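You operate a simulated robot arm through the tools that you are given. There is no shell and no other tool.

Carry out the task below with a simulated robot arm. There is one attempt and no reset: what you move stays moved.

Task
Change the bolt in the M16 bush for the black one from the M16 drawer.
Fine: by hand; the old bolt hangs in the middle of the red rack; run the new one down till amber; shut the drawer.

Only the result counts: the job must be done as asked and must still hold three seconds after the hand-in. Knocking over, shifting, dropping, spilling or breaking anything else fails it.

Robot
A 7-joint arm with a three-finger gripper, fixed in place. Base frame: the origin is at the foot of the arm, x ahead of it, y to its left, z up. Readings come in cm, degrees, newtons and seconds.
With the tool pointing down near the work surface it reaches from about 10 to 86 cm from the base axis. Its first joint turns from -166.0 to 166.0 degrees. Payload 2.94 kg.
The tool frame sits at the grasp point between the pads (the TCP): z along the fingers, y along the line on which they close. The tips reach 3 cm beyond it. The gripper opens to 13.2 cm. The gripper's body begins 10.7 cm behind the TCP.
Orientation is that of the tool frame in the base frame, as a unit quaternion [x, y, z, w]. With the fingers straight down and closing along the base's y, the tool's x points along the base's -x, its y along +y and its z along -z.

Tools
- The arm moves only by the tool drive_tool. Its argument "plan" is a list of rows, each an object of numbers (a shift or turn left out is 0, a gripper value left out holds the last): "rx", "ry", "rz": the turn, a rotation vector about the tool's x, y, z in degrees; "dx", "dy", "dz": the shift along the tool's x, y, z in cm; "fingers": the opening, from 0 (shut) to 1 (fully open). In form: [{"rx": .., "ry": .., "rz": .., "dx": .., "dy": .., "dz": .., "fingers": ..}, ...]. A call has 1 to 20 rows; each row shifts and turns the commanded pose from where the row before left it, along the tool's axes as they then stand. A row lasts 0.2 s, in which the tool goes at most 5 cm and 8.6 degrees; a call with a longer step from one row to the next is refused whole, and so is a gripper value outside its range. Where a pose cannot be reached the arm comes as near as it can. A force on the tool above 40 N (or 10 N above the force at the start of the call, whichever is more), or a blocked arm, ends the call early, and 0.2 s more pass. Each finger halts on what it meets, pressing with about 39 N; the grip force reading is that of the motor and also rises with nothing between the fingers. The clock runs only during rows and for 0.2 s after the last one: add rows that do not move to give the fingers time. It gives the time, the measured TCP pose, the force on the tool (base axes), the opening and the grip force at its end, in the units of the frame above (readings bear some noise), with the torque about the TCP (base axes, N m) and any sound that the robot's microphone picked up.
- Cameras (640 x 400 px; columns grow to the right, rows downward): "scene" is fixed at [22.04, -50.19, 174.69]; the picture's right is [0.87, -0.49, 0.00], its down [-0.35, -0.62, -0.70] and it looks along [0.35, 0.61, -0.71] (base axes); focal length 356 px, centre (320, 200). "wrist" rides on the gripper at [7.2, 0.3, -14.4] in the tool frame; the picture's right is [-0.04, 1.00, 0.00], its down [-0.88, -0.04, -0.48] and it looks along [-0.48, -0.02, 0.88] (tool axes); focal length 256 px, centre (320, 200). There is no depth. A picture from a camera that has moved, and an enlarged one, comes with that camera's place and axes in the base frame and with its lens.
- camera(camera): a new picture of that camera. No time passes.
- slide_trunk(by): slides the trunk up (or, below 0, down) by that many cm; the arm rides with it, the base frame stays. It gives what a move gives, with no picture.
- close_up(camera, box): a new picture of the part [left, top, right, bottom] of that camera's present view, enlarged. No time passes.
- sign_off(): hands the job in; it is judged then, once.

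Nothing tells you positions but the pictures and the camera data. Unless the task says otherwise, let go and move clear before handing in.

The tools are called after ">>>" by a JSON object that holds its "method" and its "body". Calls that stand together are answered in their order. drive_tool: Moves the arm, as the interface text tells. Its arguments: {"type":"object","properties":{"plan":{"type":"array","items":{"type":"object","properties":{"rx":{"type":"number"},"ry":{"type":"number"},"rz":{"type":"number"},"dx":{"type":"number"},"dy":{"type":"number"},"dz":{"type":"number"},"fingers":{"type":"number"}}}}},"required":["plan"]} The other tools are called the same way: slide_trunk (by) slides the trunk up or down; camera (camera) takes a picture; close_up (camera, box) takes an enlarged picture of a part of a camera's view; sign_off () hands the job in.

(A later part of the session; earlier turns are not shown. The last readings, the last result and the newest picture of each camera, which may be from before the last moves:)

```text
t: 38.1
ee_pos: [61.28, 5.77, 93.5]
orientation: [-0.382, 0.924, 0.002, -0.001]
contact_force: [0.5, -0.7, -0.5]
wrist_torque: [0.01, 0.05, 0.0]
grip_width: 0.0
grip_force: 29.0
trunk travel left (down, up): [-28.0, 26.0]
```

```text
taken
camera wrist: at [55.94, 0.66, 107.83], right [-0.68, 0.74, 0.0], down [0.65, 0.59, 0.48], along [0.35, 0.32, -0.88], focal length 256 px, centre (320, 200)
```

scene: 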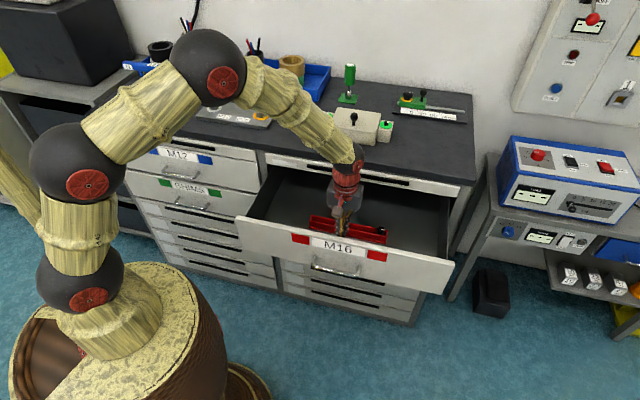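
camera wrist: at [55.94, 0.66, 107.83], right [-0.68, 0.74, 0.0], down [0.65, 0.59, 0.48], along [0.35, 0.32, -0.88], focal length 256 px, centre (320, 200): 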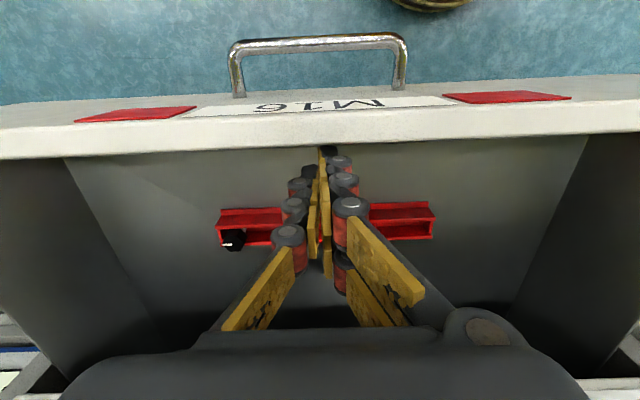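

The drawer is open about 25 cm. I'll step off the panel, rise, and shift sideways for an unobstructed view of the rack and the black bolt.

>>> {"method": "drive_tool", "body": {"plan": [{"dx": -1.0}, {"dz": -3}, {"dz": -4}, {"dz": -4}, {"dy": 4, "dx": 1}, {"dy": 4, "dx": 1}, {"dy": 4}, {}]}}

>>> {"method": "camera", "body": {"camera": "wrist"}}

>>> {"method": "close_up", "body": {"camera": "scene", "box": [280, 190, 420, 270]}}

```text
t: 39.9
ee_pos: [52.23, 13.54, 104.67]
orientation: [-0.383, 0.924, 0.001, 0.001]
contact_force: [0.3, -0.3, -0.1]
wrist_torque: [-0.01, -0.03, -0.01]
grip_width: 0.0
grip_force: 29.0
trunk travel left (down, up): [-28.0, 26.0]
```

```text
taken
camera wrist: at [46.85, 8.62, 119.02], right [-0.68, 0.74, 0.0], down [0.65, 0.59, 0.48], along [0.35, 0.32, -0.88], focal length 256 px, centre (320, 200)
```

wrist: 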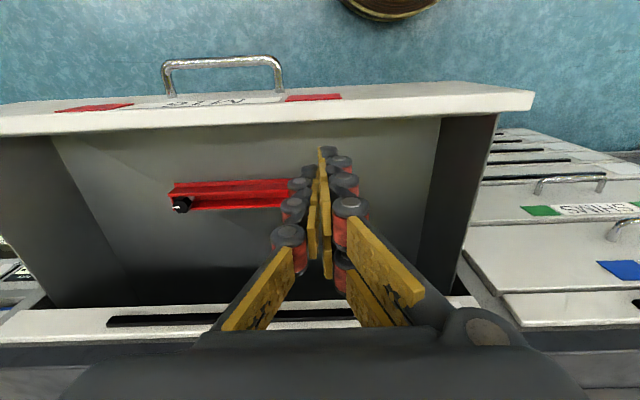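

```text
4.57 times, centred on (350, 230) of scene
camera zoom: at [22.04, -50.19, 174.69], right [0.87, -0.49, 0.0], down [-0.35, -0.62, -0.7], along [0.35, 0.61, -0.71], focal length 1629 px, centre (183, 63)
```

zoom: 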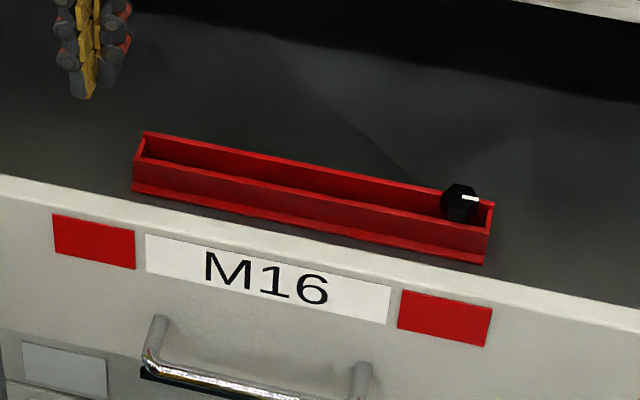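

The black bolt head is at about (77, 6, 84) and the rack runs along the bench direction. Now for the old bolt: I'll raise the trunk and move over to the M16 bush.

>>> {"method": "slide_trunk", "body": {"by": 20}}

>>> {"method": "drive_tool", "body": {"plan": [{"dx": -3.44, "dy": 3.26}, {"dx": -3.44, "dy": 3.26}, {"dx": -3.44, "dy": 3.26}, {"dx": -3.44, "dy": 3.26}, {"dx": -3.44, "dy": 3.26}, {"dx": -3.44, "dy": 3.26}, {"dx": -3.44, "dy": 3.26}, {"dx": -3.44, "dy": 3.26, "fingers": 0.6}, {}, {}, {}]}}

>>> {"method": "camera", "body": {"camera": "wrist"}}

```text
t: 42.1
ee_pos: [52.25, 13.53, 124.63]
orientation: [-0.383, 0.924, 0.001, -0.001]
contact_force: [-0.2, 0.2, -0.3]
wrist_torque: [0.01, 0.02, 0.02]
grip_width: 0.0
grip_force: 28.6
trunk travel left (down, up): [-48.0, 6.0]
```

```text
t: 44.5
ee_pos: [53.56, 51.58, 124.8]
orientation: [-0.382, 0.924, 0.0, 0.0]
contact_force: [0.4, 1.0, 0.0]
wrist_torque: [0.05, 0.0, -0.02]
grip_width: 6.97
grip_force: 0.0
trunk travel left (down, up): [-48.0, 6.0]
```

```text
taken
camera wrist: at [48.08, 46.58, 139.11], right [-0.68, 0.74, 0.0], down [0.65, 0.59, 0.48], along [0.35, 0.32, -0.88], focal length 256 px, centre (320, 200)
```

wrist: 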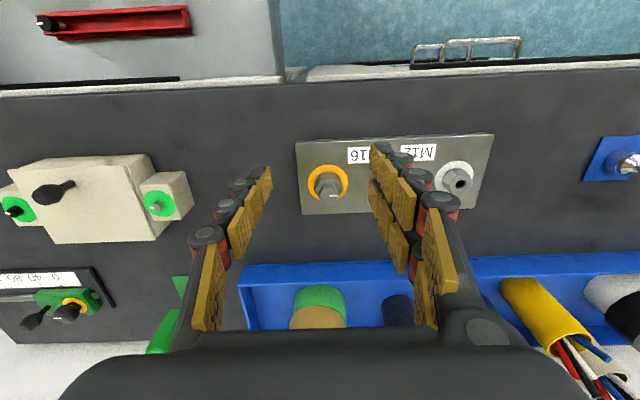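

>>> {"method": "close_up", "body": {"camera": "wrist", "box": [280, 130, 380, 230]}}

>>> {"method": "close_up", "body": {"camera": "scene", "box": [230, 90, 290, 130]}}

```text
4.00 times, centred on (330, 180) of wrist
camera zoom: at [48.08, 46.58, 139.11], right [-0.68, 0.74, 0.0], down [0.65, 0.59, 0.48], along [0.35, 0.32, -0.88], focal length 1024 px, centre (280, 280)
```

zoom: 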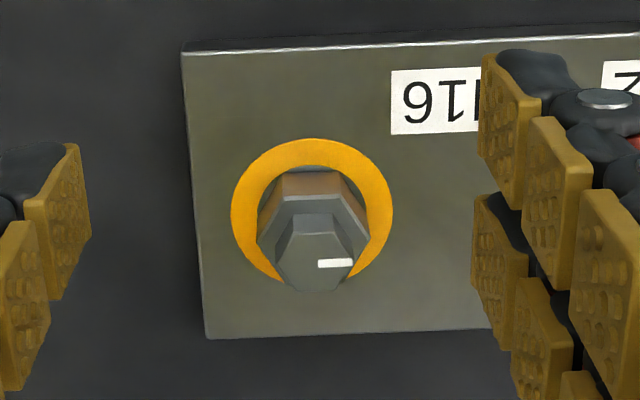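

```text
10.00 times, centred on (260, 110) of scene
camera zoom: at [22.04, -50.19, 174.69], right [0.87, -0.49, 0.0], down [-0.35, -0.62, -0.7], along [0.35, 0.61, -0.71], focal length 3564 px, centre (920, 1100)
```

zoom: 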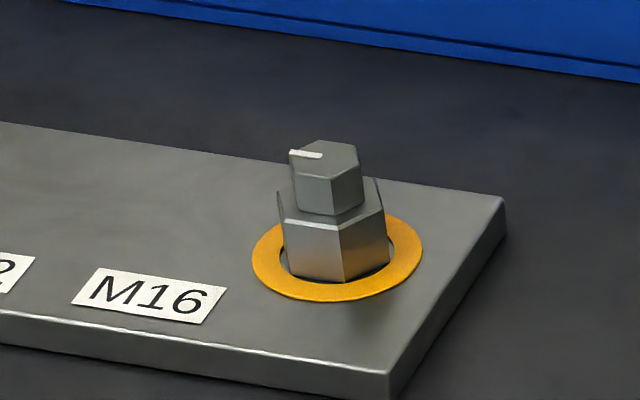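

The old bolt's head is at about (59.3, 58.3, 108). I'll hover over it to check alignment and the hex orientation.

>>> {"method": "drive_tool", "body": {"plan": [{"dx": -3, "dz": 2, "dy": 0.25}, {"dx": -3, "dz": 2, "dy": 0.25}, {"dx": -2.8, "dz": 2, "dy": 0.2}, {}, {}]}}

>>> {"method": "camera", "body": {"camera": "wrist"}}

>>> {"method": "close_up", "body": {"camera": "wrist", "box": [250, 70, 410, 190]}}

```text
t: 45.7
ee_pos: [59.23, 58.31, 118.56]
orientation: [-0.383, 0.924, 0.001, -0.001]
contact_force: [0.3, -0.7, -1.0]
wrist_torque: [-0.01, 0.04, 0.01]
grip_width: 7.91
grip_force: 0.0
trunk travel left (down, up): [-48.0, 6.0]
```

```text
taken
camera wrist: at [53.85, 53.37, 132.93], right [-0.68, 0.74, 0.0], down [0.65, 0.59, 0.48], along [0.35, 0.32, -0.88], focal length 256 px, centre (320, 200)
```

wrist: 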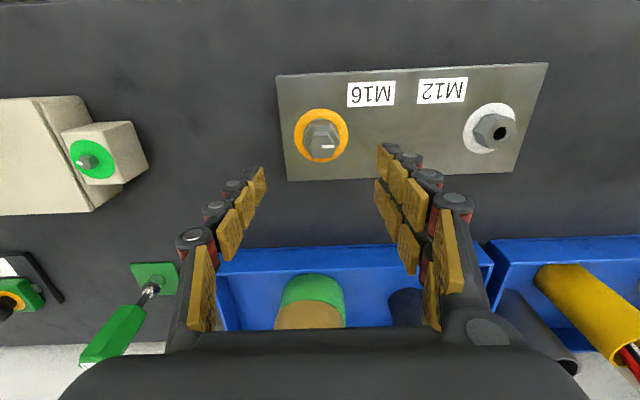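

```text
3.33 times, centred on (330, 130) of wrist
camera zoom: at [53.85, 53.37, 132.93], right [-0.68, 0.74, 0.0], down [0.65, 0.59, 0.48], along [0.35, 0.32, -0.88], focal length 853 px, centre (287, 433)
```

zoom: 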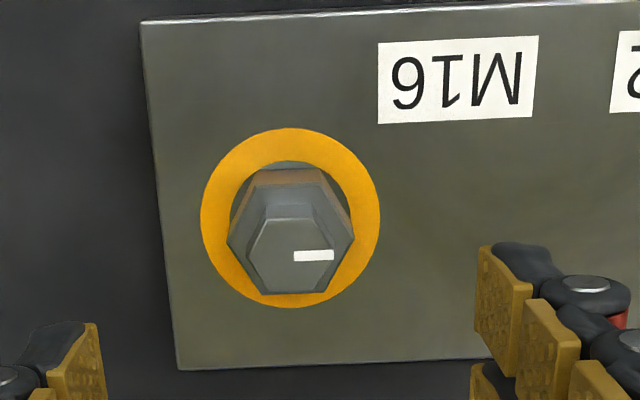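

The hex flats face along the bench normal, with corners pointing left and right. That means the closing axis must sit at 30° + 60°·k from the present one. I'll centre on the bolt and test how far the wrist turns clockwise.

>>> {"method": "drive_tool", "body": {"plan": [{"dx": -0.35, "dy": 0.2}, {"rz": 8.18}, {"rz": 8.18}, {"rz": 8.18}, {"rz": 8.18}, {"rz": 8.18}, {"rz": 8.18}, {"rz": 8.18}, {"rz": 8.18}, {"rz": 8.18}, {"rz": 8.18}, {"rz": 8.2}, {}]}}

>>> {"method": "camera", "body": {"camera": "wrist"}}

```text
t: 48.5
ee_pos: [59.14, 58.66, 118.62]
orientation: [0.383, 0.924, 0.001, -0.001]
contact_force: [-0.7, 0.1, -0.4]
wrist_torque: [0.0, 0.0, -0.02]
grip_width: 7.91
grip_force: 0.0
trunk travel left (down, up): [-48.0, 6.0]
```

```text
taken
camera wrist: at [54.24, 63.86, 133.08], right [0.74, 0.67, 0.0], down [0.59, -0.65, 0.47], along [0.32, -0.35, -0.88], focal length 256 px, centre (320, 200)
```

wrist: 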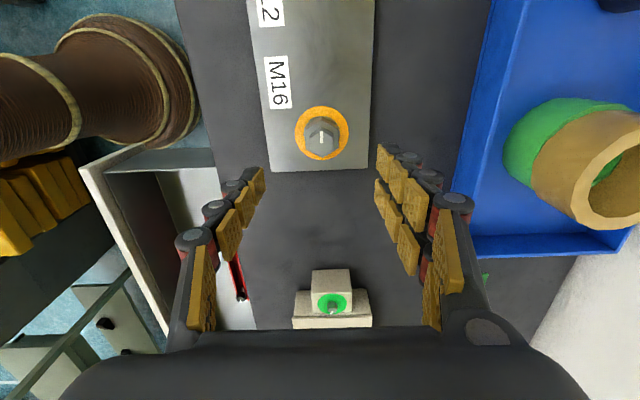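

>>> {"method": "close_up", "body": {"camera": "wrist", "box": [270, 90, 370, 180]}}

>>> {"method": "drive_tool", "body": {"plan": [{"rz": 8.57}, {"rz": 8.57}, {"rz": 8.57}, {"rz": 8.57}, {"rz": 8.57}, {"rz": 8.57}, {"rz": 8.58}, {}]}}

```text
4.44 times, centred on (320, 135) of wrist
camera zoom: at [54.24, 63.86, 133.08], right [0.74, 0.67, 0.0], down [0.59, -0.65, 0.47], along [0.32, -0.35, -0.88], focal length 1138 px, centre (320, 489)
```

zoom: 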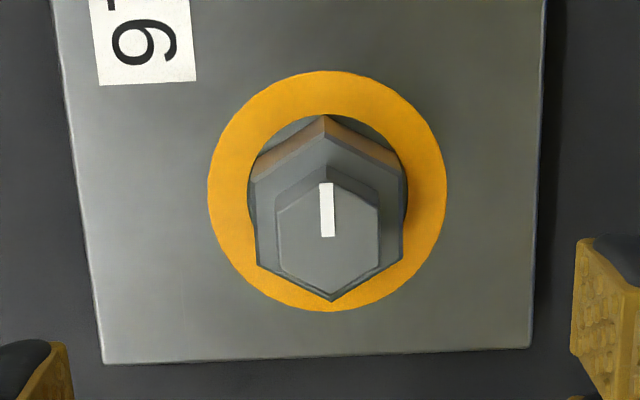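

```text
t: 50.3
ee_pos: [59.07, 58.69, 118.7]
orientation: [0.794, 0.607, 0.0, -0.001]
contact_force: [-0.6, 0.3, 0.2]
wrist_torque: [-0.01, 0.03, 0.01]
grip_width: 7.93
grip_force: 0.0
trunk travel left (down, up): [-48.0, 6.0]
```

>>> {"method": "drive_tool", "body": {"plan": [{"dx": 0.1, "dy": 0.17, "dz": 3, "fingers": 0.4}, {"dz": 2}, {}, {}]}}

>>> {"method": "camera", "body": {"camera": "wrist"}}

>>> {"method": "close_up", "body": {"camera": "wrist", "box": [260, 100, 380, 200]}}

```text
t: 51.3
ee_pos: [59.44, 58.71, 113.79]
orientation: [0.793, 0.609, 0.001, -0.001]
contact_force: [0.0, -0.4, 0.9]
wrist_torque: [0.01, 0.0, 0.02]
grip_width: 5.28
grip_force: 0.1
trunk travel left (down, up): [-48.0, 6.0]
```

```text
taken
camera wrist: at [61.46, 65.44, 128.08], right [0.95, -0.3, 0.0], down [-0.26, -0.84, 0.47], along [-0.14, -0.45, -0.88], focal length 256 px, centre (320, 200)
```

wrist: 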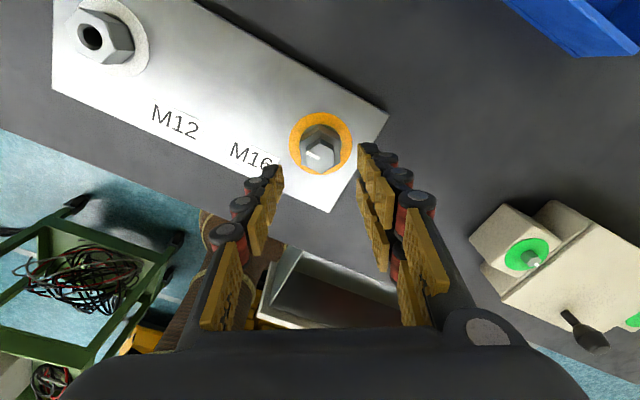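

```text
4.00 times, centred on (320, 150) of wrist
camera zoom: at [61.46, 65.44, 128.08], right [0.95, -0.3, 0.0], down [-0.26, -0.84, 0.47], along [-0.14, -0.45, -0.88], focal length 1024 px, centre (320, 400)
```

zoom: 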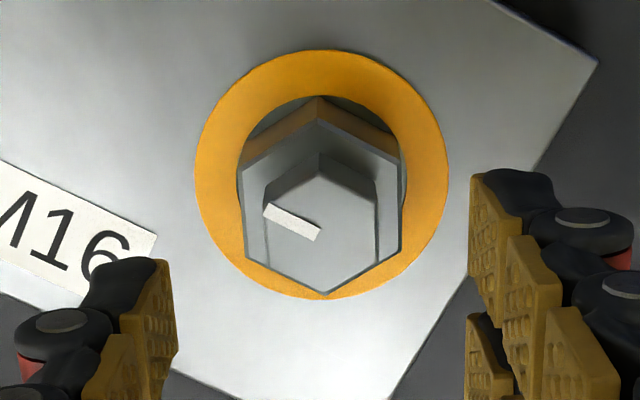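

The flats line up with the pads and I'm centred. I'll descend so the tips sit just above the bush top, then grip the head.

>>> {"method": "drive_tool", "body": {"plan": [{"dx": 0.12, "dz": 1.2, "fingers": 0.3}, {"dz": 1.2}, {"dz": 1.2}, {}, {"fingers": 0.0}, {}, {}, {}]}}

>>> {"method": "camera", "body": {"camera": "wrist"}}

>>> {"method": "close_up", "body": {"camera": "scene", "box": [200, 50, 320, 130]}}

```text
t: 53.1
ee_pos: [59.42, 58.75, 110.25]
orientation: [0.793, 0.609, 0.0, -0.001]
contact_force: [3.8, -1.0, 0.2]
wrist_torque: [-0.01, -0.13, -0.04]
grip_width: 2.36
grip_force: 39.2
trunk travel left (down, up): [-48.0, 6.0]
```

```text
taken
camera wrist: at [61.52, 65.55, 124.54], right [0.95, -0.3, 0.0], down [-0.26, -0.84, 0.47], along [-0.14, -0.45, -0.88], focal length 256 px, centre (320, 200)
```

wrist: 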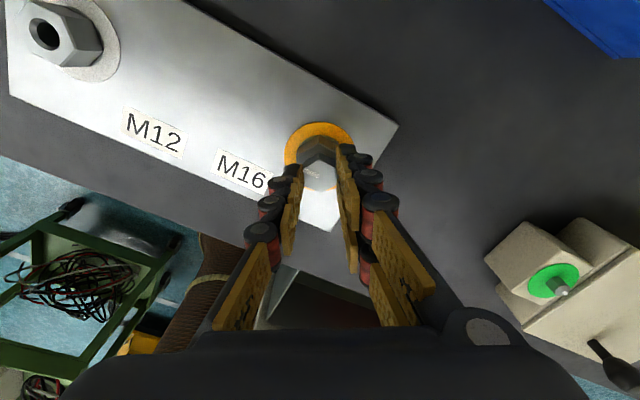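

```text
5.00 times, centred on (260, 90) of scene
camera zoom: at [22.04, -50.19, 174.69], right [0.87, -0.49, 0.0], down [-0.35, -0.62, -0.7], along [0.35, 0.61, -0.71], focal length 1782 px, centre (620, 750)
```

zoom: 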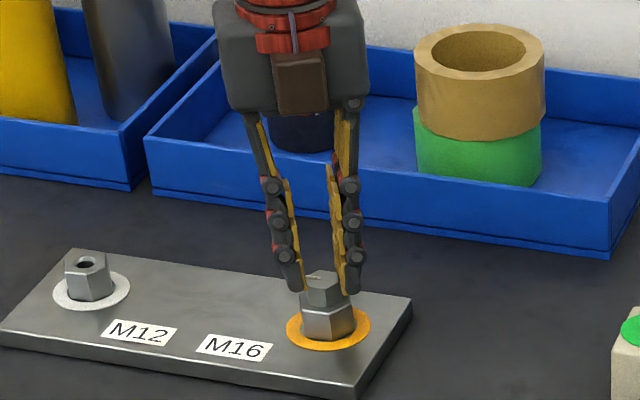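

Gripped at 2.36 cm across the flats. I'll start turning anticlockwise and watch the torque.

>>> {"method": "drive_tool", "body": {"plan": [{"rz": -4}, {"rz": -6}, {"rz": -6}, {"rz": -6}, {"rz": -6}, {"rz": -6}, {}]}}

>>> {"method": "close_up", "body": {"camera": "scene", "box": [230, 90, 290, 130]}}

>>> {"method": "camera", "body": {"camera": "wrist"}}

```text
t: 54.7
ee_pos: [59.4, 58.86, 110.14]
orientation: [0.581, 0.814, 0.001, -0.001]
contact_force: [1.6, -6.2, 5.2]
wrist_torque: [-0.3, -0.02, -0.01]
grip_width: 2.33
grip_force: 39.4
trunk travel left (down, up): [-48.0, 6.0]
```

```text
10.00 times, centred on (260, 110) of scene
camera zoom: at [22.04, -50.19, 174.69], right [0.87, -0.49, 0.0], down [-0.35, -0.62, -0.7], along [0.35, 0.61, -0.71], focal length 3564 px, centre (920, 1100)
```

zoom: 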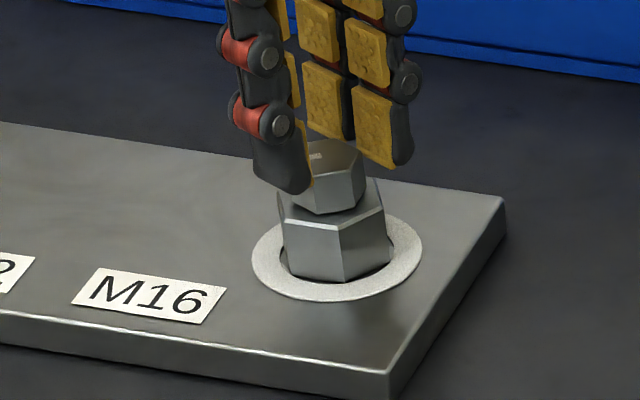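

```text
taken
camera wrist: at [57.24, 65.58, 124.62], right [0.96, 0.28, 0.0], down [0.25, -0.84, 0.47], along [0.13, -0.45, -0.88], focal length 256 px, centre (320, 200)
```

wrist: 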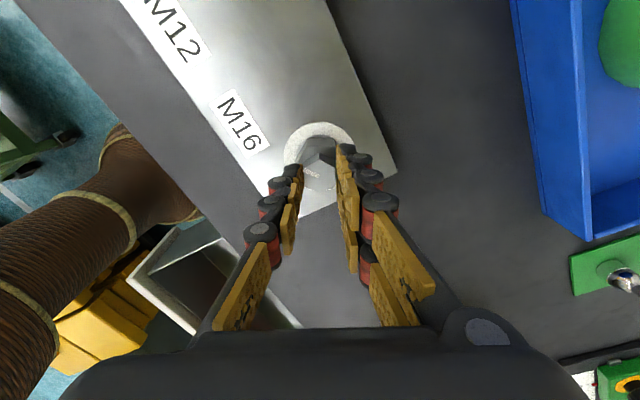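

The ring has turned white, so the bolt is loose and turning at low torque. I'll carry on unscrewing.

>>> {"method": "drive_tool", "body": {"plan": [{"rz": -8.5, "dz": -0.005}, {"rz": -8.5, "dz": -0.005}, {"rz": -8.5, "dz": -0.005}, {"rz": -8.5, "dz": -0.005}, {"rz": -8.5, "dz": -0.005}, {"rz": -8.5, "dz": -0.005}, {"rz": -8.5, "dz": -0.005}, {"rz": -8.5, "dz": -0.005}, {"rz": -8.5, "dz": -0.005}, {"rz": -8.5, "dz": -0.005}, {"rz": -8.5, "dz": -0.005}, {"rz": -8.5, "dz": -0.005}, {"rz": -8.5, "dz": -0.005}, {"rz": -8.5, "dz": -0.005}, {"rz": -8.5, "dz": -0.005}, {"rz": -8.5, "dz": -0.005}, {"rz": -8.5, "dz": -0.005}, {"rz": -8.5, "dz": -0.005}, {"rz": -8.5, "dz": -0.005}, {}]}}

>>> {"method": "close_up", "body": {"camera": "scene", "box": [230, 90, 290, 130]}}

>>> {"method": "camera", "body": {"camera": "wrist"}}

```text
t: 58.9
ee_pos: [59.48, 58.85, 110.46]
orientation: [0.71, -0.704, -0.002, -0.002]
contact_force: [4.0, -1.2, 17.3]
wrist_torque: [0.02, -0.11, -0.57]
grip_width: 2.52
grip_force: 38.7
trunk travel left (down, up): [-48.0, 6.0]
```

```text
10.00 times, centred on (260, 110) of scene
camera zoom: at [22.04, -50.19, 174.69], right [0.87, -0.49, 0.0], down [-0.35, -0.62, -0.7], along [0.35, 0.61, -0.71], focal length 3564 px, centre (920, 1100)
```

zoom: 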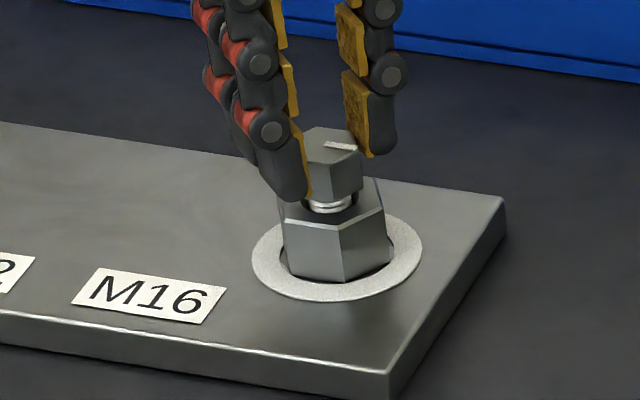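

```text
taken
camera wrist: at [59.04, 51.43, 124.78], right [-1.0, 0.03, 0.0], down [0.03, 0.88, 0.48], along [0.02, 0.48, -0.88], focal length 256 px, centre (320, 200)
```

wrist: 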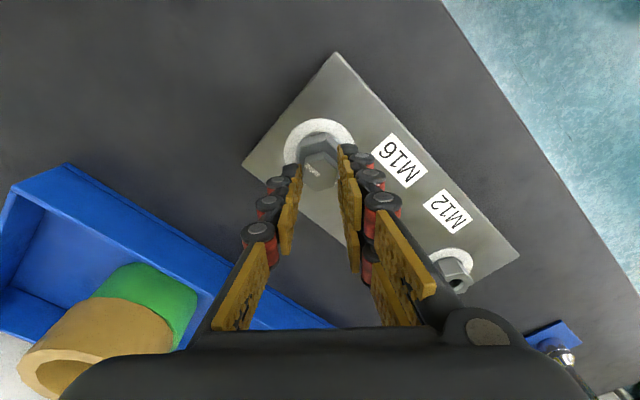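

The bolt rose about 0.5 cm in 195°, so the lead is coarse at roughly 0.9 cm per turn. I'll relieve the upward force by lifting slightly before turning further.

>>> {"method": "drive_tool", "body": {"plan": [{"dz": -0.1}, {"dz": -0.1}, {}]}}

```text
t: 59.7
ee_pos: [59.3, 58.74, 110.45]
orientation: [0.71, -0.704, 0.0, -0.001]
contact_force: [7.1, 2.0, 8.9]
wrist_torque: [0.23, -0.25, -0.4]
grip_width: 2.53
grip_force: 38.5
trunk travel left (down, up): [-48.0, 6.0]
```

>>> {"method": "drive_tool", "body": {"plan": [{"dz": -0.1}, {"dz": -0.1}, {"rz": -8.5, "dz": -0.02}, {"rz": -8.5, "dz": -0.02}, {"rz": -8.5, "dz": -0.02}, {"rz": -8.5, "dz": -0.02}, {}]}}

>>> {"method": "close_up", "body": {"camera": "scene", "box": [230, 90, 290, 130]}}

```text
t: 61.3
ee_pos: [59.32, 58.87, 110.79]
orientation: [0.885, -0.465, -0.001, -0.001]
contact_force: [0.0, 0.3, -2.0]
wrist_torque: [-0.04, 0.0, 0.01]
grip_width: 2.45
grip_force: 39.0
trunk travel left (down, up): [-48.0, 6.0]
```

```text
10.00 times, centred on (260, 110) of scene
camera zoom: at [22.04, -50.19, 174.69], right [0.87, -0.49, 0.0], down [-0.35, -0.62, -0.7], along [0.35, 0.61, -0.71], focal length 3564 px, centre (920, 1100)
```

zoom: 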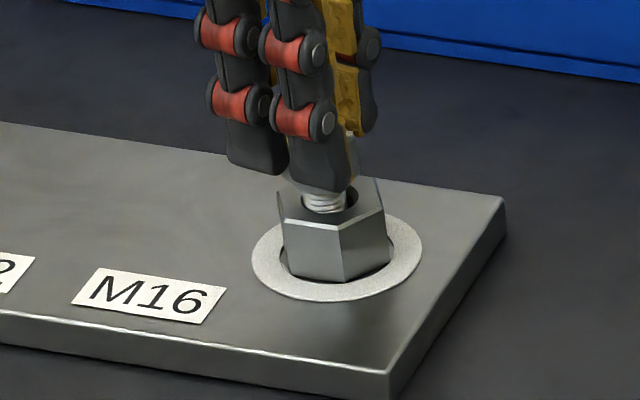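

>>> {"method": "drive_tool", "body": {"plan": [{"rz": -8.5, "dz": -0.02}, {"rz": -8.5, "dz": -0.02}, {"rz": -8.5, "dz": -0.02}, {"rz": -8.5, "dz": -0.02}, {"rz": -8.5, "dz": -0.02}, {"rz": -8.5, "dz": -0.02}, {"rz": -8.5, "dz": -0.02}, {}]}}

>>> {"method": "close_up", "body": {"camera": "scene", "box": [230, 90, 290, 130]}}

>>> {"method": "camera", "body": {"camera": "wrist"}}

```text
t: 63.1
ee_pos: [59.44, 58.96, 111.08]
orientation: [0.999, 0.036, 0.0, -0.001]
contact_force: [-0.9, -0.5, -1.9]
wrist_torque: [0.0, 0.04, 0.01]
grip_width: 2.44
grip_force: 38.9
trunk travel left (down, up): [-48.0, 6.0]
```

```text
10.00 times, centred on (260, 110) of scene
camera zoom: at [22.04, -50.19, 174.69], right [0.87, -0.49, 0.0], down [-0.35, -0.62, -0.7], along [0.35, 0.61, -0.71], focal length 3564 px, centre (920, 1100)
```

zoom: 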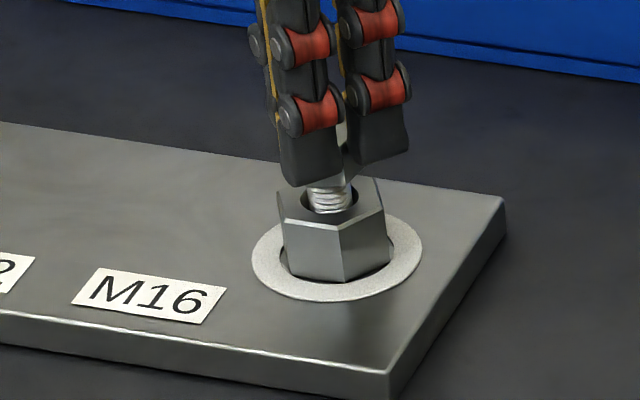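

```text
taken
camera wrist: at [66.62, 58.97, 125.32], right [0.03, -1.0, 0.0], down [-0.88, -0.03, 0.48], along [-0.48, -0.01, -0.88], focal length 256 px, centre (320, 200)
```

wrist: 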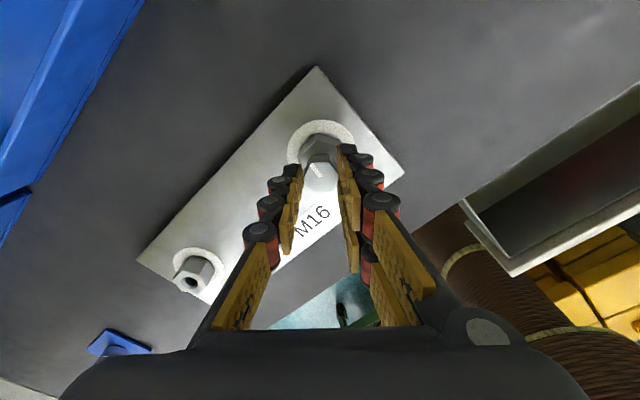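

Forces are near zero now. I'll test whether the bolt is free with a small straight lift.

>>> {"method": "drive_tool", "body": {"plan": [{"dz": -0.1}, {"dz": -0.1}, {"dz": -0.1}, {}]}}

>>> {"method": "close_up", "body": {"camera": "scene", "box": [230, 90, 290, 130]}}

```text
t: 64.1
ee_pos: [59.3, 58.83, 111.35]
orientation: [0.999, 0.035, -0.002, -0.001]
contact_force: [-0.4, 0.8, -1.8]
wrist_torque: [-0.02, 0.02, 0.03]
grip_width: 2.42
grip_force: 38.6
trunk travel left (down, up): [-48.0, 6.0]
```

```text
10.00 times, centred on (260, 110) of scene
camera zoom: at [22.04, -50.19, 174.69], right [0.87, -0.49, 0.0], down [-0.35, -0.62, -0.7], along [0.35, 0.61, -0.71], focal length 3564 px, centre (920, 1100)
```

zoom: 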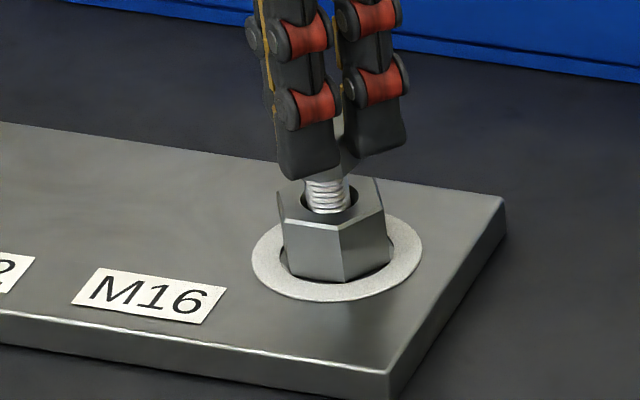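

The bolt is free: it lifted with no added force. I'll raise it clear.

>>> {"method": "drive_tool", "body": {"plan": [{"dz": -0.5}, {"dz": -1}, {"dz": -1}, {"dz": -1.5}, {"dz": -2}, {"dz": -2}, {"dz": -2}, {}]}}

>>> {"method": "close_up", "body": {"camera": "scene", "box": [210, 50, 330, 130]}}

>>> {"method": "camera", "body": {"camera": "wrist"}}

```text
t: 65.9
ee_pos: [59.38, 58.88, 121.24]
orientation: [0.999, 0.035, -0.001, -0.001]
contact_force: [-0.5, -0.7, -2.0]
wrist_torque: [-0.01, -0.01, 0.01]
grip_width: 2.42
grip_force: 39.1
trunk travel left (down, up): [-48.0, 6.0]
```

```text
5.00 times, centred on (270, 90) of scene
camera zoom: at [22.04, -50.19, 174.69], right [0.87, -0.49, 0.0], down [-0.35, -0.62, -0.7], along [0.35, 0.61, -0.71], focal length 1782 px, centre (570, 750)
```

zoom: 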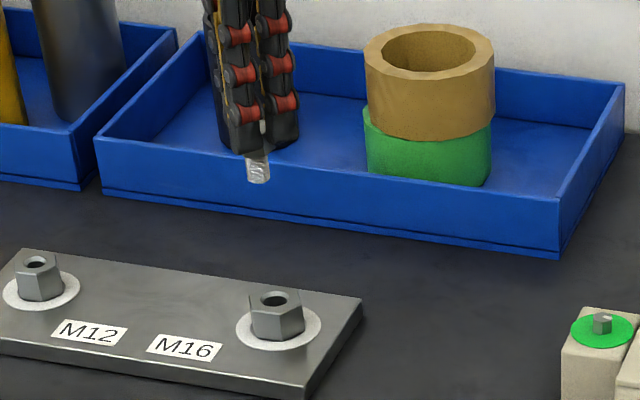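

```text
taken
camera wrist: at [66.62, 58.95, 135.64], right [0.03, -1.0, 0.0], down [-0.88, -0.02, 0.48], along [-0.48, -0.01, -0.88], focal length 256 px, centre (320, 200)
```

wrist: 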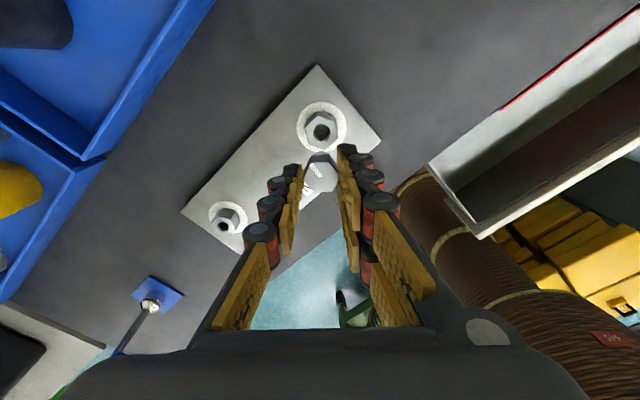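

>>> {"method": "close_up", "body": {"camera": "wrist", "box": [270, 90, 390, 200]}}

>>> {"method": "close_up", "body": {"camera": "scene", "box": [240, 55, 290, 95]}}

```text
3.64 times, centred on (330, 145) of wrist
camera zoom: at [66.62, 58.95, 135.64], right [0.03, -1.0, 0.0], down [-0.88, -0.02, 0.48], along [-0.48, -0.01, -0.88], focal length 931 px, centre (284, 400)
```

zoom: 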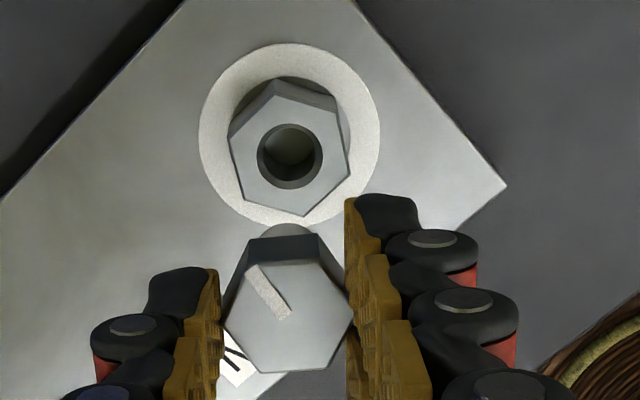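

```text
10.00 times, centred on (265, 75) of scene
camera zoom: at [22.04, -50.19, 174.69], right [0.87, -0.49, 0.0], down [-0.35, -0.62, -0.7], along [0.35, 0.61, -0.71], focal length 3564 px, centre (870, 1450)
```

zoom: 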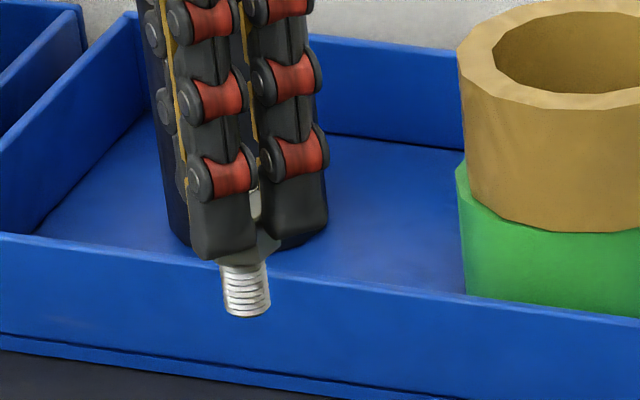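

>>> {"method": "close_up", "body": {"camera": "wrist", "box": [295, 145, 355, 200]}}

```text
7.27 times, centred on (325, 172) of wrist
camera zoom: at [66.62, 58.95, 135.64], right [0.03, -1.0, 0.0], down [-0.88, -0.02, 0.48], along [-0.48, -0.01, -0.88], focal length 1862 px, centre (284, 400)
```

zoom: 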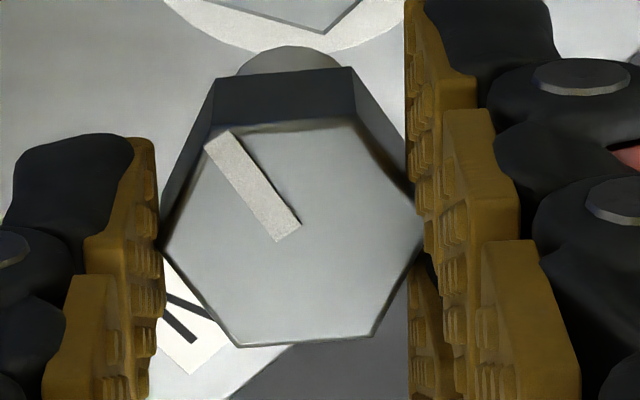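

The old bolt is out and held, with about 2.7 cm of shank below the tips, and the bush is empty with a white ring. I'll turn the wrist back to face the bench squarely, then back away toward the drawer.

>>> {"method": "drive_tool", "body": {"plan": [{"rz": 8.2}, {"rz": 8.2}, {"rz": 8.2}, {"rz": 8.2}, {"rz": 8.2}, {"rz": 8.2}, {"rz": 8.2}, {"rz": 8.2}, {"rz": 8.2}, {"rz": 8.2}, {"rz": 8.2}, {"rz": 8.2}, {"rz": 8.2}, {"rz": 8.2}, {"rz": 8.2}, {"rz": 8.2}, {"rz": 8.2}, {}]}}

>>> {"method": "camera", "body": {"camera": "wrist"}}

```text
t: 69.7
ee_pos: [59.32, 58.68, 121.23]
orientation: [-0.379, 0.925, 0.001, 0.0]
contact_force: [0.6, -0.4, -0.7]
wrist_torque: [-0.02, 0.03, 0.0]
grip_width: 2.42
grip_force: 39.3
trunk travel left (down, up): [-48.0, 6.0]
```

```text
taken
camera wrist: at [54.03, 53.84, 135.6], right [-0.67, 0.74, 0.0], down [0.65, 0.59, 0.48], along [0.35, 0.32, -0.88], focal length 256 px, centre (320, 200)
```

wrist: 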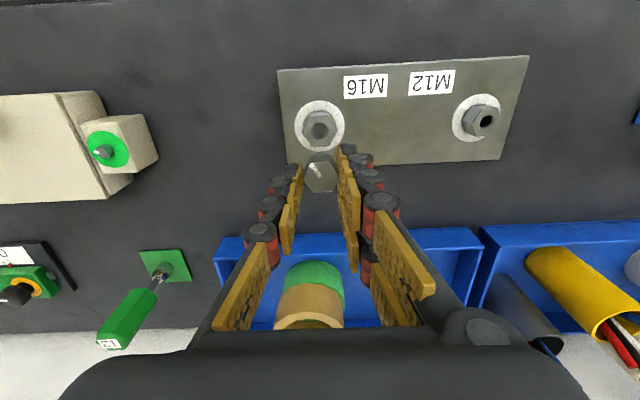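

>>> {"method": "drive_tool", "body": {"plan": [{"dx": 4.9, "rz": -0.5}, {"dx": 4.9}, {"dx": 4.9}, {"dx": 4.9}, {"dx": 4.9}, {"dy": -4.94}, {"dy": -4.94}, {"dy": -4.94}, {"dy": -4.94}, {"dy": -4.94}, {"dy": -4.94}, {"dy": -4.94}, {"dy": -4.94}, {}]}}

>>> {"method": "slide_trunk", "body": {"by": -20}}

>>> {"method": "camera", "body": {"camera": "wrist"}}

>>> {"method": "camera", "body": {"camera": "scene"}}

```text
t: 72.7
ee_pos: [69.98, 13.98, 121.49]
orientation: [-0.384, 0.923, 0.001, 0.0]
contact_force: [-0.1, 0.2, -1.3]
wrist_torque: [-0.02, -0.03, 0.0]
grip_width: 2.43
grip_force: 38.7
trunk travel left (down, up): [-48.0, 6.0]
```

```text
t: 74.9
ee_pos: [70.16, 13.86, 101.56]
orientation: [-0.383, 0.924, 0.001, 0.001]
contact_force: [-0.6, 0.2, -1.9]
wrist_torque: [-0.04, 0.0, 0.02]
grip_width: 2.46
grip_force: 39.0
trunk travel left (down, up): [-28.0, 26.0]
```

```text
taken
camera wrist: at [64.68, 8.84, 115.88], right [-0.68, 0.74, 0.0], down [0.65, 0.59, 0.48], along [0.35, 0.32, -0.88], focal length 256 px, centre (320, 200)
```

wrist: 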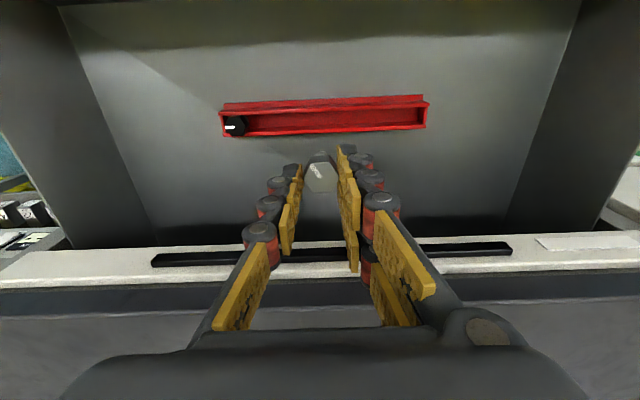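

```text
taken
```

scene: 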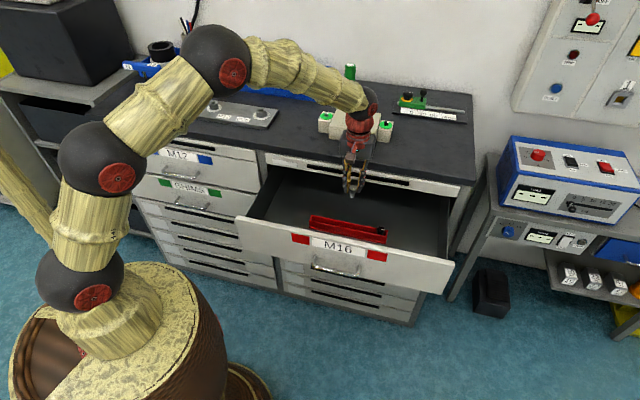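

>>> {"method": "close_up", "body": {"camera": "wrist", "box": [210, 80, 330, 160]}}

>>> {"method": "close_up", "body": {"camera": "wrist", "box": [320, 80, 440, 160]}}

>>> {"method": "close_up", "body": {"camera": "scene", "box": [300, 205, 400, 255]}}

```text
5.00 times, centred on (270, 120) of wrist
camera zoom: at [64.68, 8.84, 115.88], right [-0.68, 0.74, 0.0], down [0.65, 0.59, 0.48], along [0.35, 0.32, -0.88], focal length 1280 px, centre (570, 600)
```

zoom: 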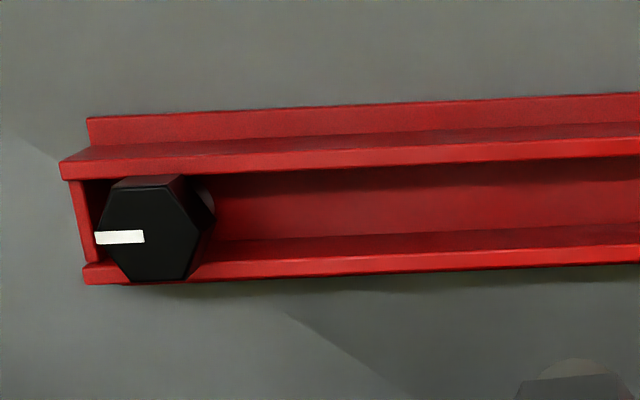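

```text
5.00 times, centred on (380, 120) of wrist
camera zoom: at [64.68, 8.84, 115.88], right [-0.68, 0.74, 0.0], down [0.65, 0.59, 0.48], along [0.35, 0.32, -0.88], focal length 1280 px, centre (20, 600)
```

zoom: 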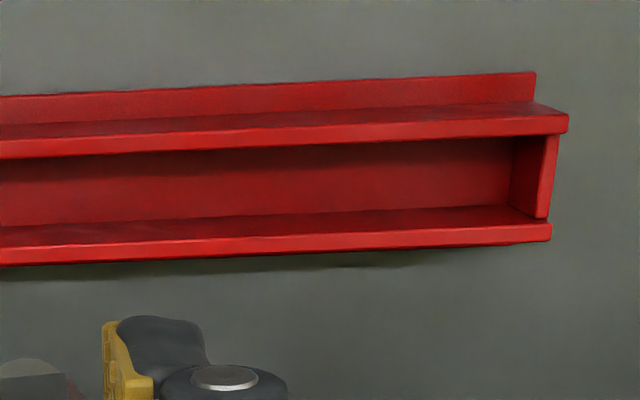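

```text
6.40 times, centred on (350, 230) of scene
camera zoom: at [22.04, -50.19, 174.69], right [0.87, -0.49, 0.0], down [-0.35, -0.62, -0.7], along [0.35, 0.61, -0.71], focal length 2281 px, centre (128, 8)
```

zoom: 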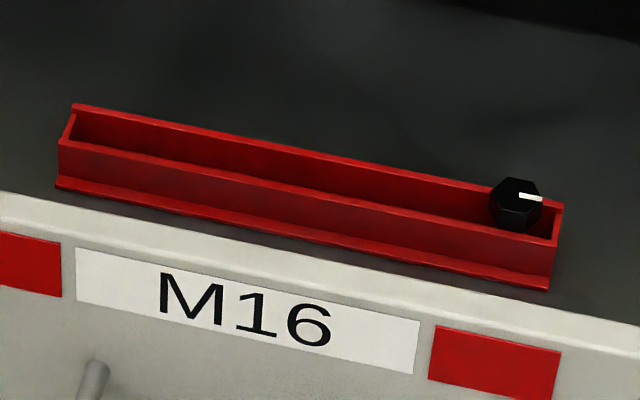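

The rack's mid-point at rail top is at about (69.3, 13.5, 83). I'll shift over it and descend partway, then recheck.

>>> {"method": "drive_tool", "body": {"plan": [{"dx": 0.85, "dy": 0.3, "dz": 2}, {"dz": 3}, {"dz": 3}, {}]}}

>>> {"method": "camera", "body": {"camera": "wrist"}}

>>> {"method": "close_up", "body": {"camera": "wrist", "box": [240, 80, 400, 200]}}

>>> {"method": "close_up", "body": {"camera": "scene", "box": [300, 190, 400, 255]}}

```text
t: 75.9
ee_pos: [69.12, 13.73, 93.61]
orientation: [-0.384, 0.923, 0.002, 0.0]
contact_force: [-0.3, -0.9, -0.7]
wrist_torque: [0.0, 0.01, 0.0]
grip_width: 2.44
grip_force: 38.8
trunk travel left (down, up): [-28.0, 26.0]
```

```text
taken
camera wrist: at [63.88, 8.6, 107.93], right [-0.68, 0.74, 0.0], down [0.65, 0.59, 0.48], along [0.35, 0.32, -0.88], focal length 256 px, centre (320, 200)
```

wrist: 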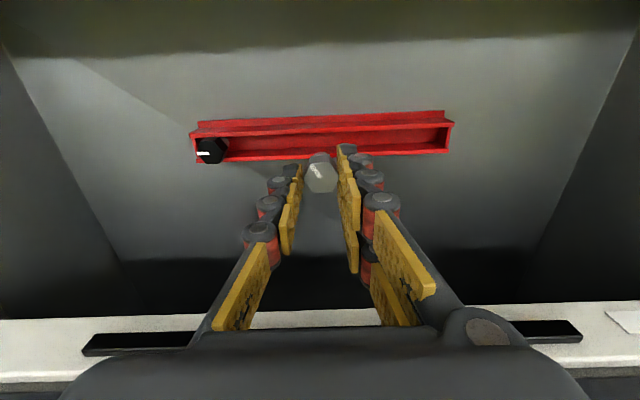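

```text
3.33 times, centred on (320, 140) of wrist
camera zoom: at [63.88, 8.6, 107.93], right [-0.68, 0.74, 0.0], down [0.65, 0.59, 0.48], along [0.35, 0.32, -0.88], focal length 853 px, centre (320, 400)
```

zoom: 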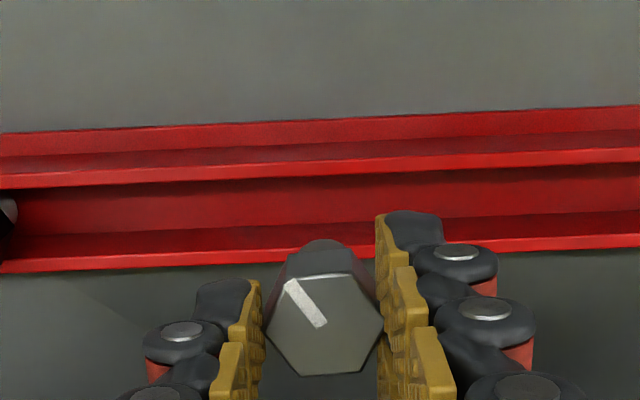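

```text
6.15 times, centred on (350, 222) of scene
camera zoom: at [22.04, -50.19, 174.69], right [0.87, -0.49, 0.0], down [-0.35, -0.62, -0.7], along [0.35, 0.61, -0.71], focal length 2193 px, centre (135, 62)
```

zoom: 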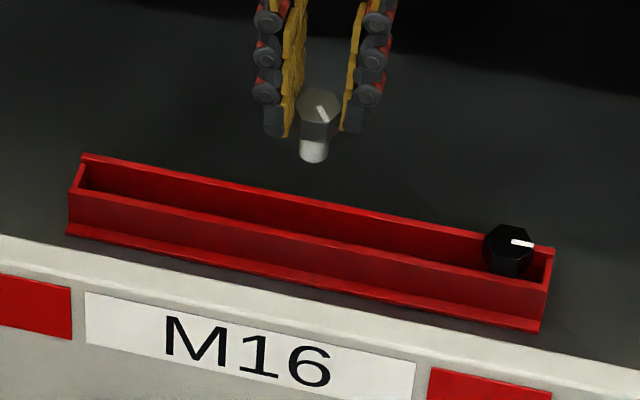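

Alignment over the slot looks right within a couple of millimetres. I'll lower until the shank tip is just entering between the rails and check again.

>>> {"method": "drive_tool", "body": {"plan": [{"dz": 1.5}, {"dz": 1.5}, {"dz": 1}, {}]}}

>>> {"method": "close_up", "body": {"camera": "wrist", "box": [240, 100, 400, 220]}}

>>> {"method": "close_up", "body": {"camera": "scene", "box": [300, 190, 400, 255]}}

```text
t: 76.9
ee_pos: [69.31, 13.63, 89.56]
orientation: [-0.384, 0.923, 0.001, 0.001]
contact_force: [-0.8, -1.2, -1.5]
wrist_torque: [0.0, 0.0, 0.02]
grip_width: 2.4
grip_force: 39.0
trunk travel left (down, up): [-28.0, 26.0]
```

```text
3.33 times, centred on (320, 160) of wrist
camera zoom: at [63.85, 8.55, 104.0], right [-0.68, 0.74, 0.0], down [0.65, 0.59, 0.48], along [0.35, 0.32, -0.88], focal length 853 px, centre (320, 333)
```

zoom: 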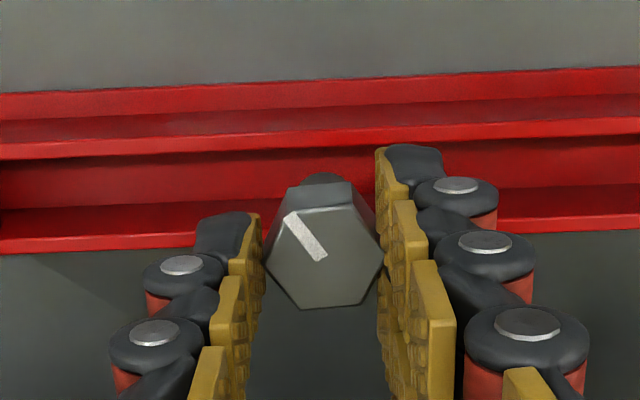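

```text
6.15 times, centred on (350, 222) of scene
camera zoom: at [22.04, -50.19, 174.69], right [0.87, -0.49, 0.0], down [-0.35, -0.62, -0.7], along [0.35, 0.61, -0.71], focal length 2193 px, centre (135, 62)
```

zoom: 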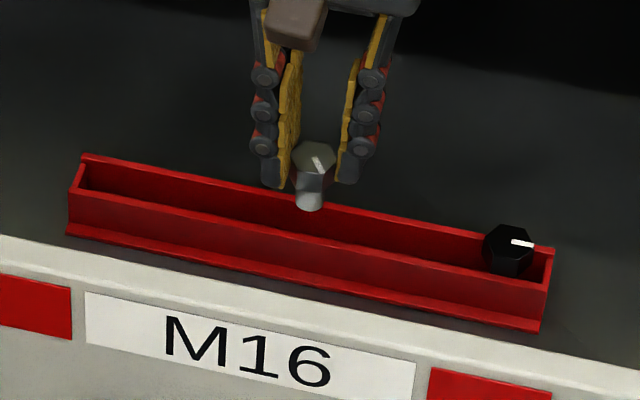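

>>> {"method": "drive_tool", "body": {"plan": [{"dz": 0.6}, {"dz": 0.6}, {"dz": 0.6}, {}]}}

>>> {"method": "close_up", "body": {"camera": "wrist", "box": [240, 100, 400, 220]}}

>>> {"method": "close_up", "body": {"camera": "scene", "box": [300, 190, 400, 255]}}

```text
t: 77.9
ee_pos: [69.16, 13.56, 87.82]
orientation: [-0.383, 0.924, 0.002, -0.001]
contact_force: [-0.1, 0.3, -1.9]
wrist_torque: [-0.01, -0.01, -0.04]
grip_width: 2.43
grip_force: 39.5
trunk travel left (down, up): [-28.0, 26.0]
```

```text
3.33 times, centred on (320, 160) of wrist
camera zoom: at [63.87, 8.53, 102.15], right [-0.68, 0.74, 0.0], down [0.65, 0.59, 0.48], along [0.35, 0.32, -0.88], focal length 853 px, centre (320, 333)
```

zoom: 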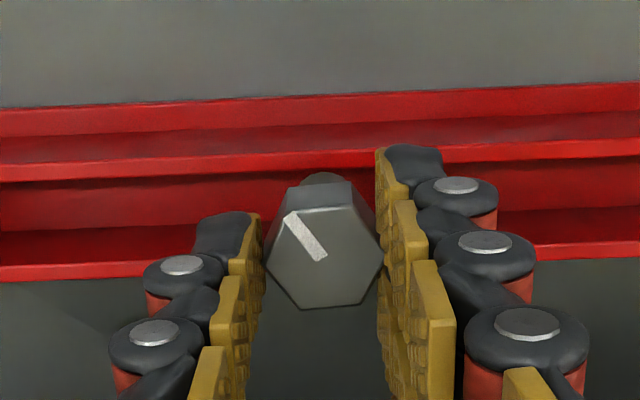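

```text
6.15 times, centred on (350, 222) of scene
camera zoom: at [22.04, -50.19, 174.69], right [0.87, -0.49, 0.0], down [-0.35, -0.62, -0.7], along [0.35, 0.61, -0.71], focal length 2193 px, centre (135, 62)
```

zoom: 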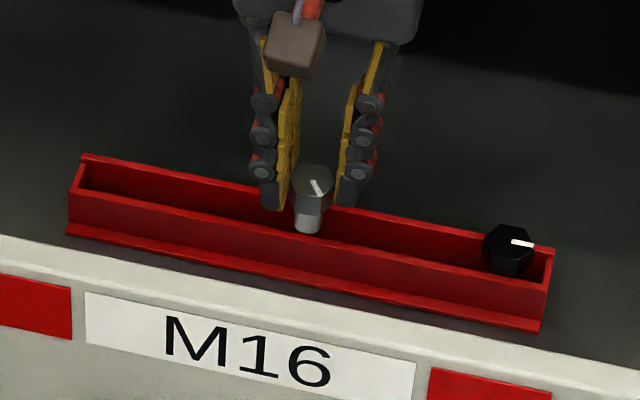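

>>> {"method": "drive_tool", "body": {"plan": [{"dz": 0.3}, {"dz": 0.3}, {"dz": 0.3}, {}]}}

>>> {"method": "close_up", "body": {"camera": "scene", "box": [320, 205, 380, 245]}}

>>> {"method": "close_up", "body": {"camera": "wrist", "box": [240, 100, 400, 220]}}

```text
t: 78.9
ee_pos: [69.27, 13.45, 86.95]
orientation: [-0.384, 0.923, 0.001, 0.0]
contact_force: [0.2, 0.2, -2.0]
wrist_torque: [-0.03, -0.01, 0.01]
grip_width: 2.41
grip_force: 38.8
trunk travel left (down, up): [-28.0, 26.0]
```

```text
10.00 times, centred on (350, 225) of scene
camera zoom: at [22.04, -50.19, 174.69], right [0.87, -0.49, 0.0], down [-0.35, -0.62, -0.7], along [0.35, 0.61, -0.71], focal length 3564 px, centre (20, -50)
```

zoom: 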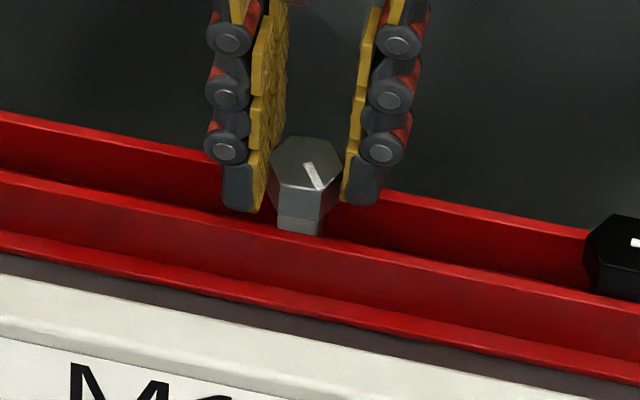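

```text
3.33 times, centred on (320, 160) of wrist
camera zoom: at [63.85, 8.47, 101.23], right [-0.68, 0.74, 0.0], down [0.65, 0.59, 0.48], along [0.35, 0.32, -0.88], focal length 853 px, centre (320, 333)
```

zoom: 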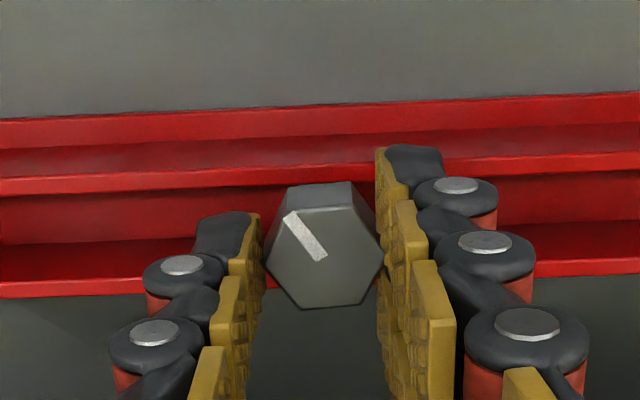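

The shank is inside the slot, with the head about 0.8 cm above the rails. I'll lower gently to contact.

>>> {"method": "drive_tool", "body": {"plan": [{"dz": 0.3}, {"dz": 0.2}, {"dz": 0.15}, {}]}}

>>> {"method": "close_up", "body": {"camera": "scene", "box": [320, 205, 380, 245]}}

```text
t: 79.9
ee_pos: [69.33, 13.47, 86.04]
orientation: [-0.384, 0.923, 0.001, 0.0]
contact_force: [1.1, 1.2, -1.0]
wrist_torque: [0.06, -0.07, 0.01]
grip_width: 2.43
grip_force: 39.2
trunk travel left (down, up): [-28.0, 26.0]
```

```text
10.00 times, centred on (350, 225) of scene
camera zoom: at [22.04, -50.19, 174.69], right [0.87, -0.49, 0.0], down [-0.35, -0.62, -0.7], along [0.35, 0.61, -0.71], focal length 3564 px, centre (20, -50)
```

zoom: 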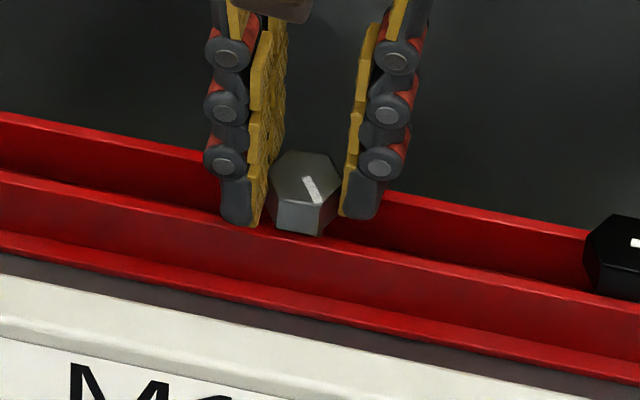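

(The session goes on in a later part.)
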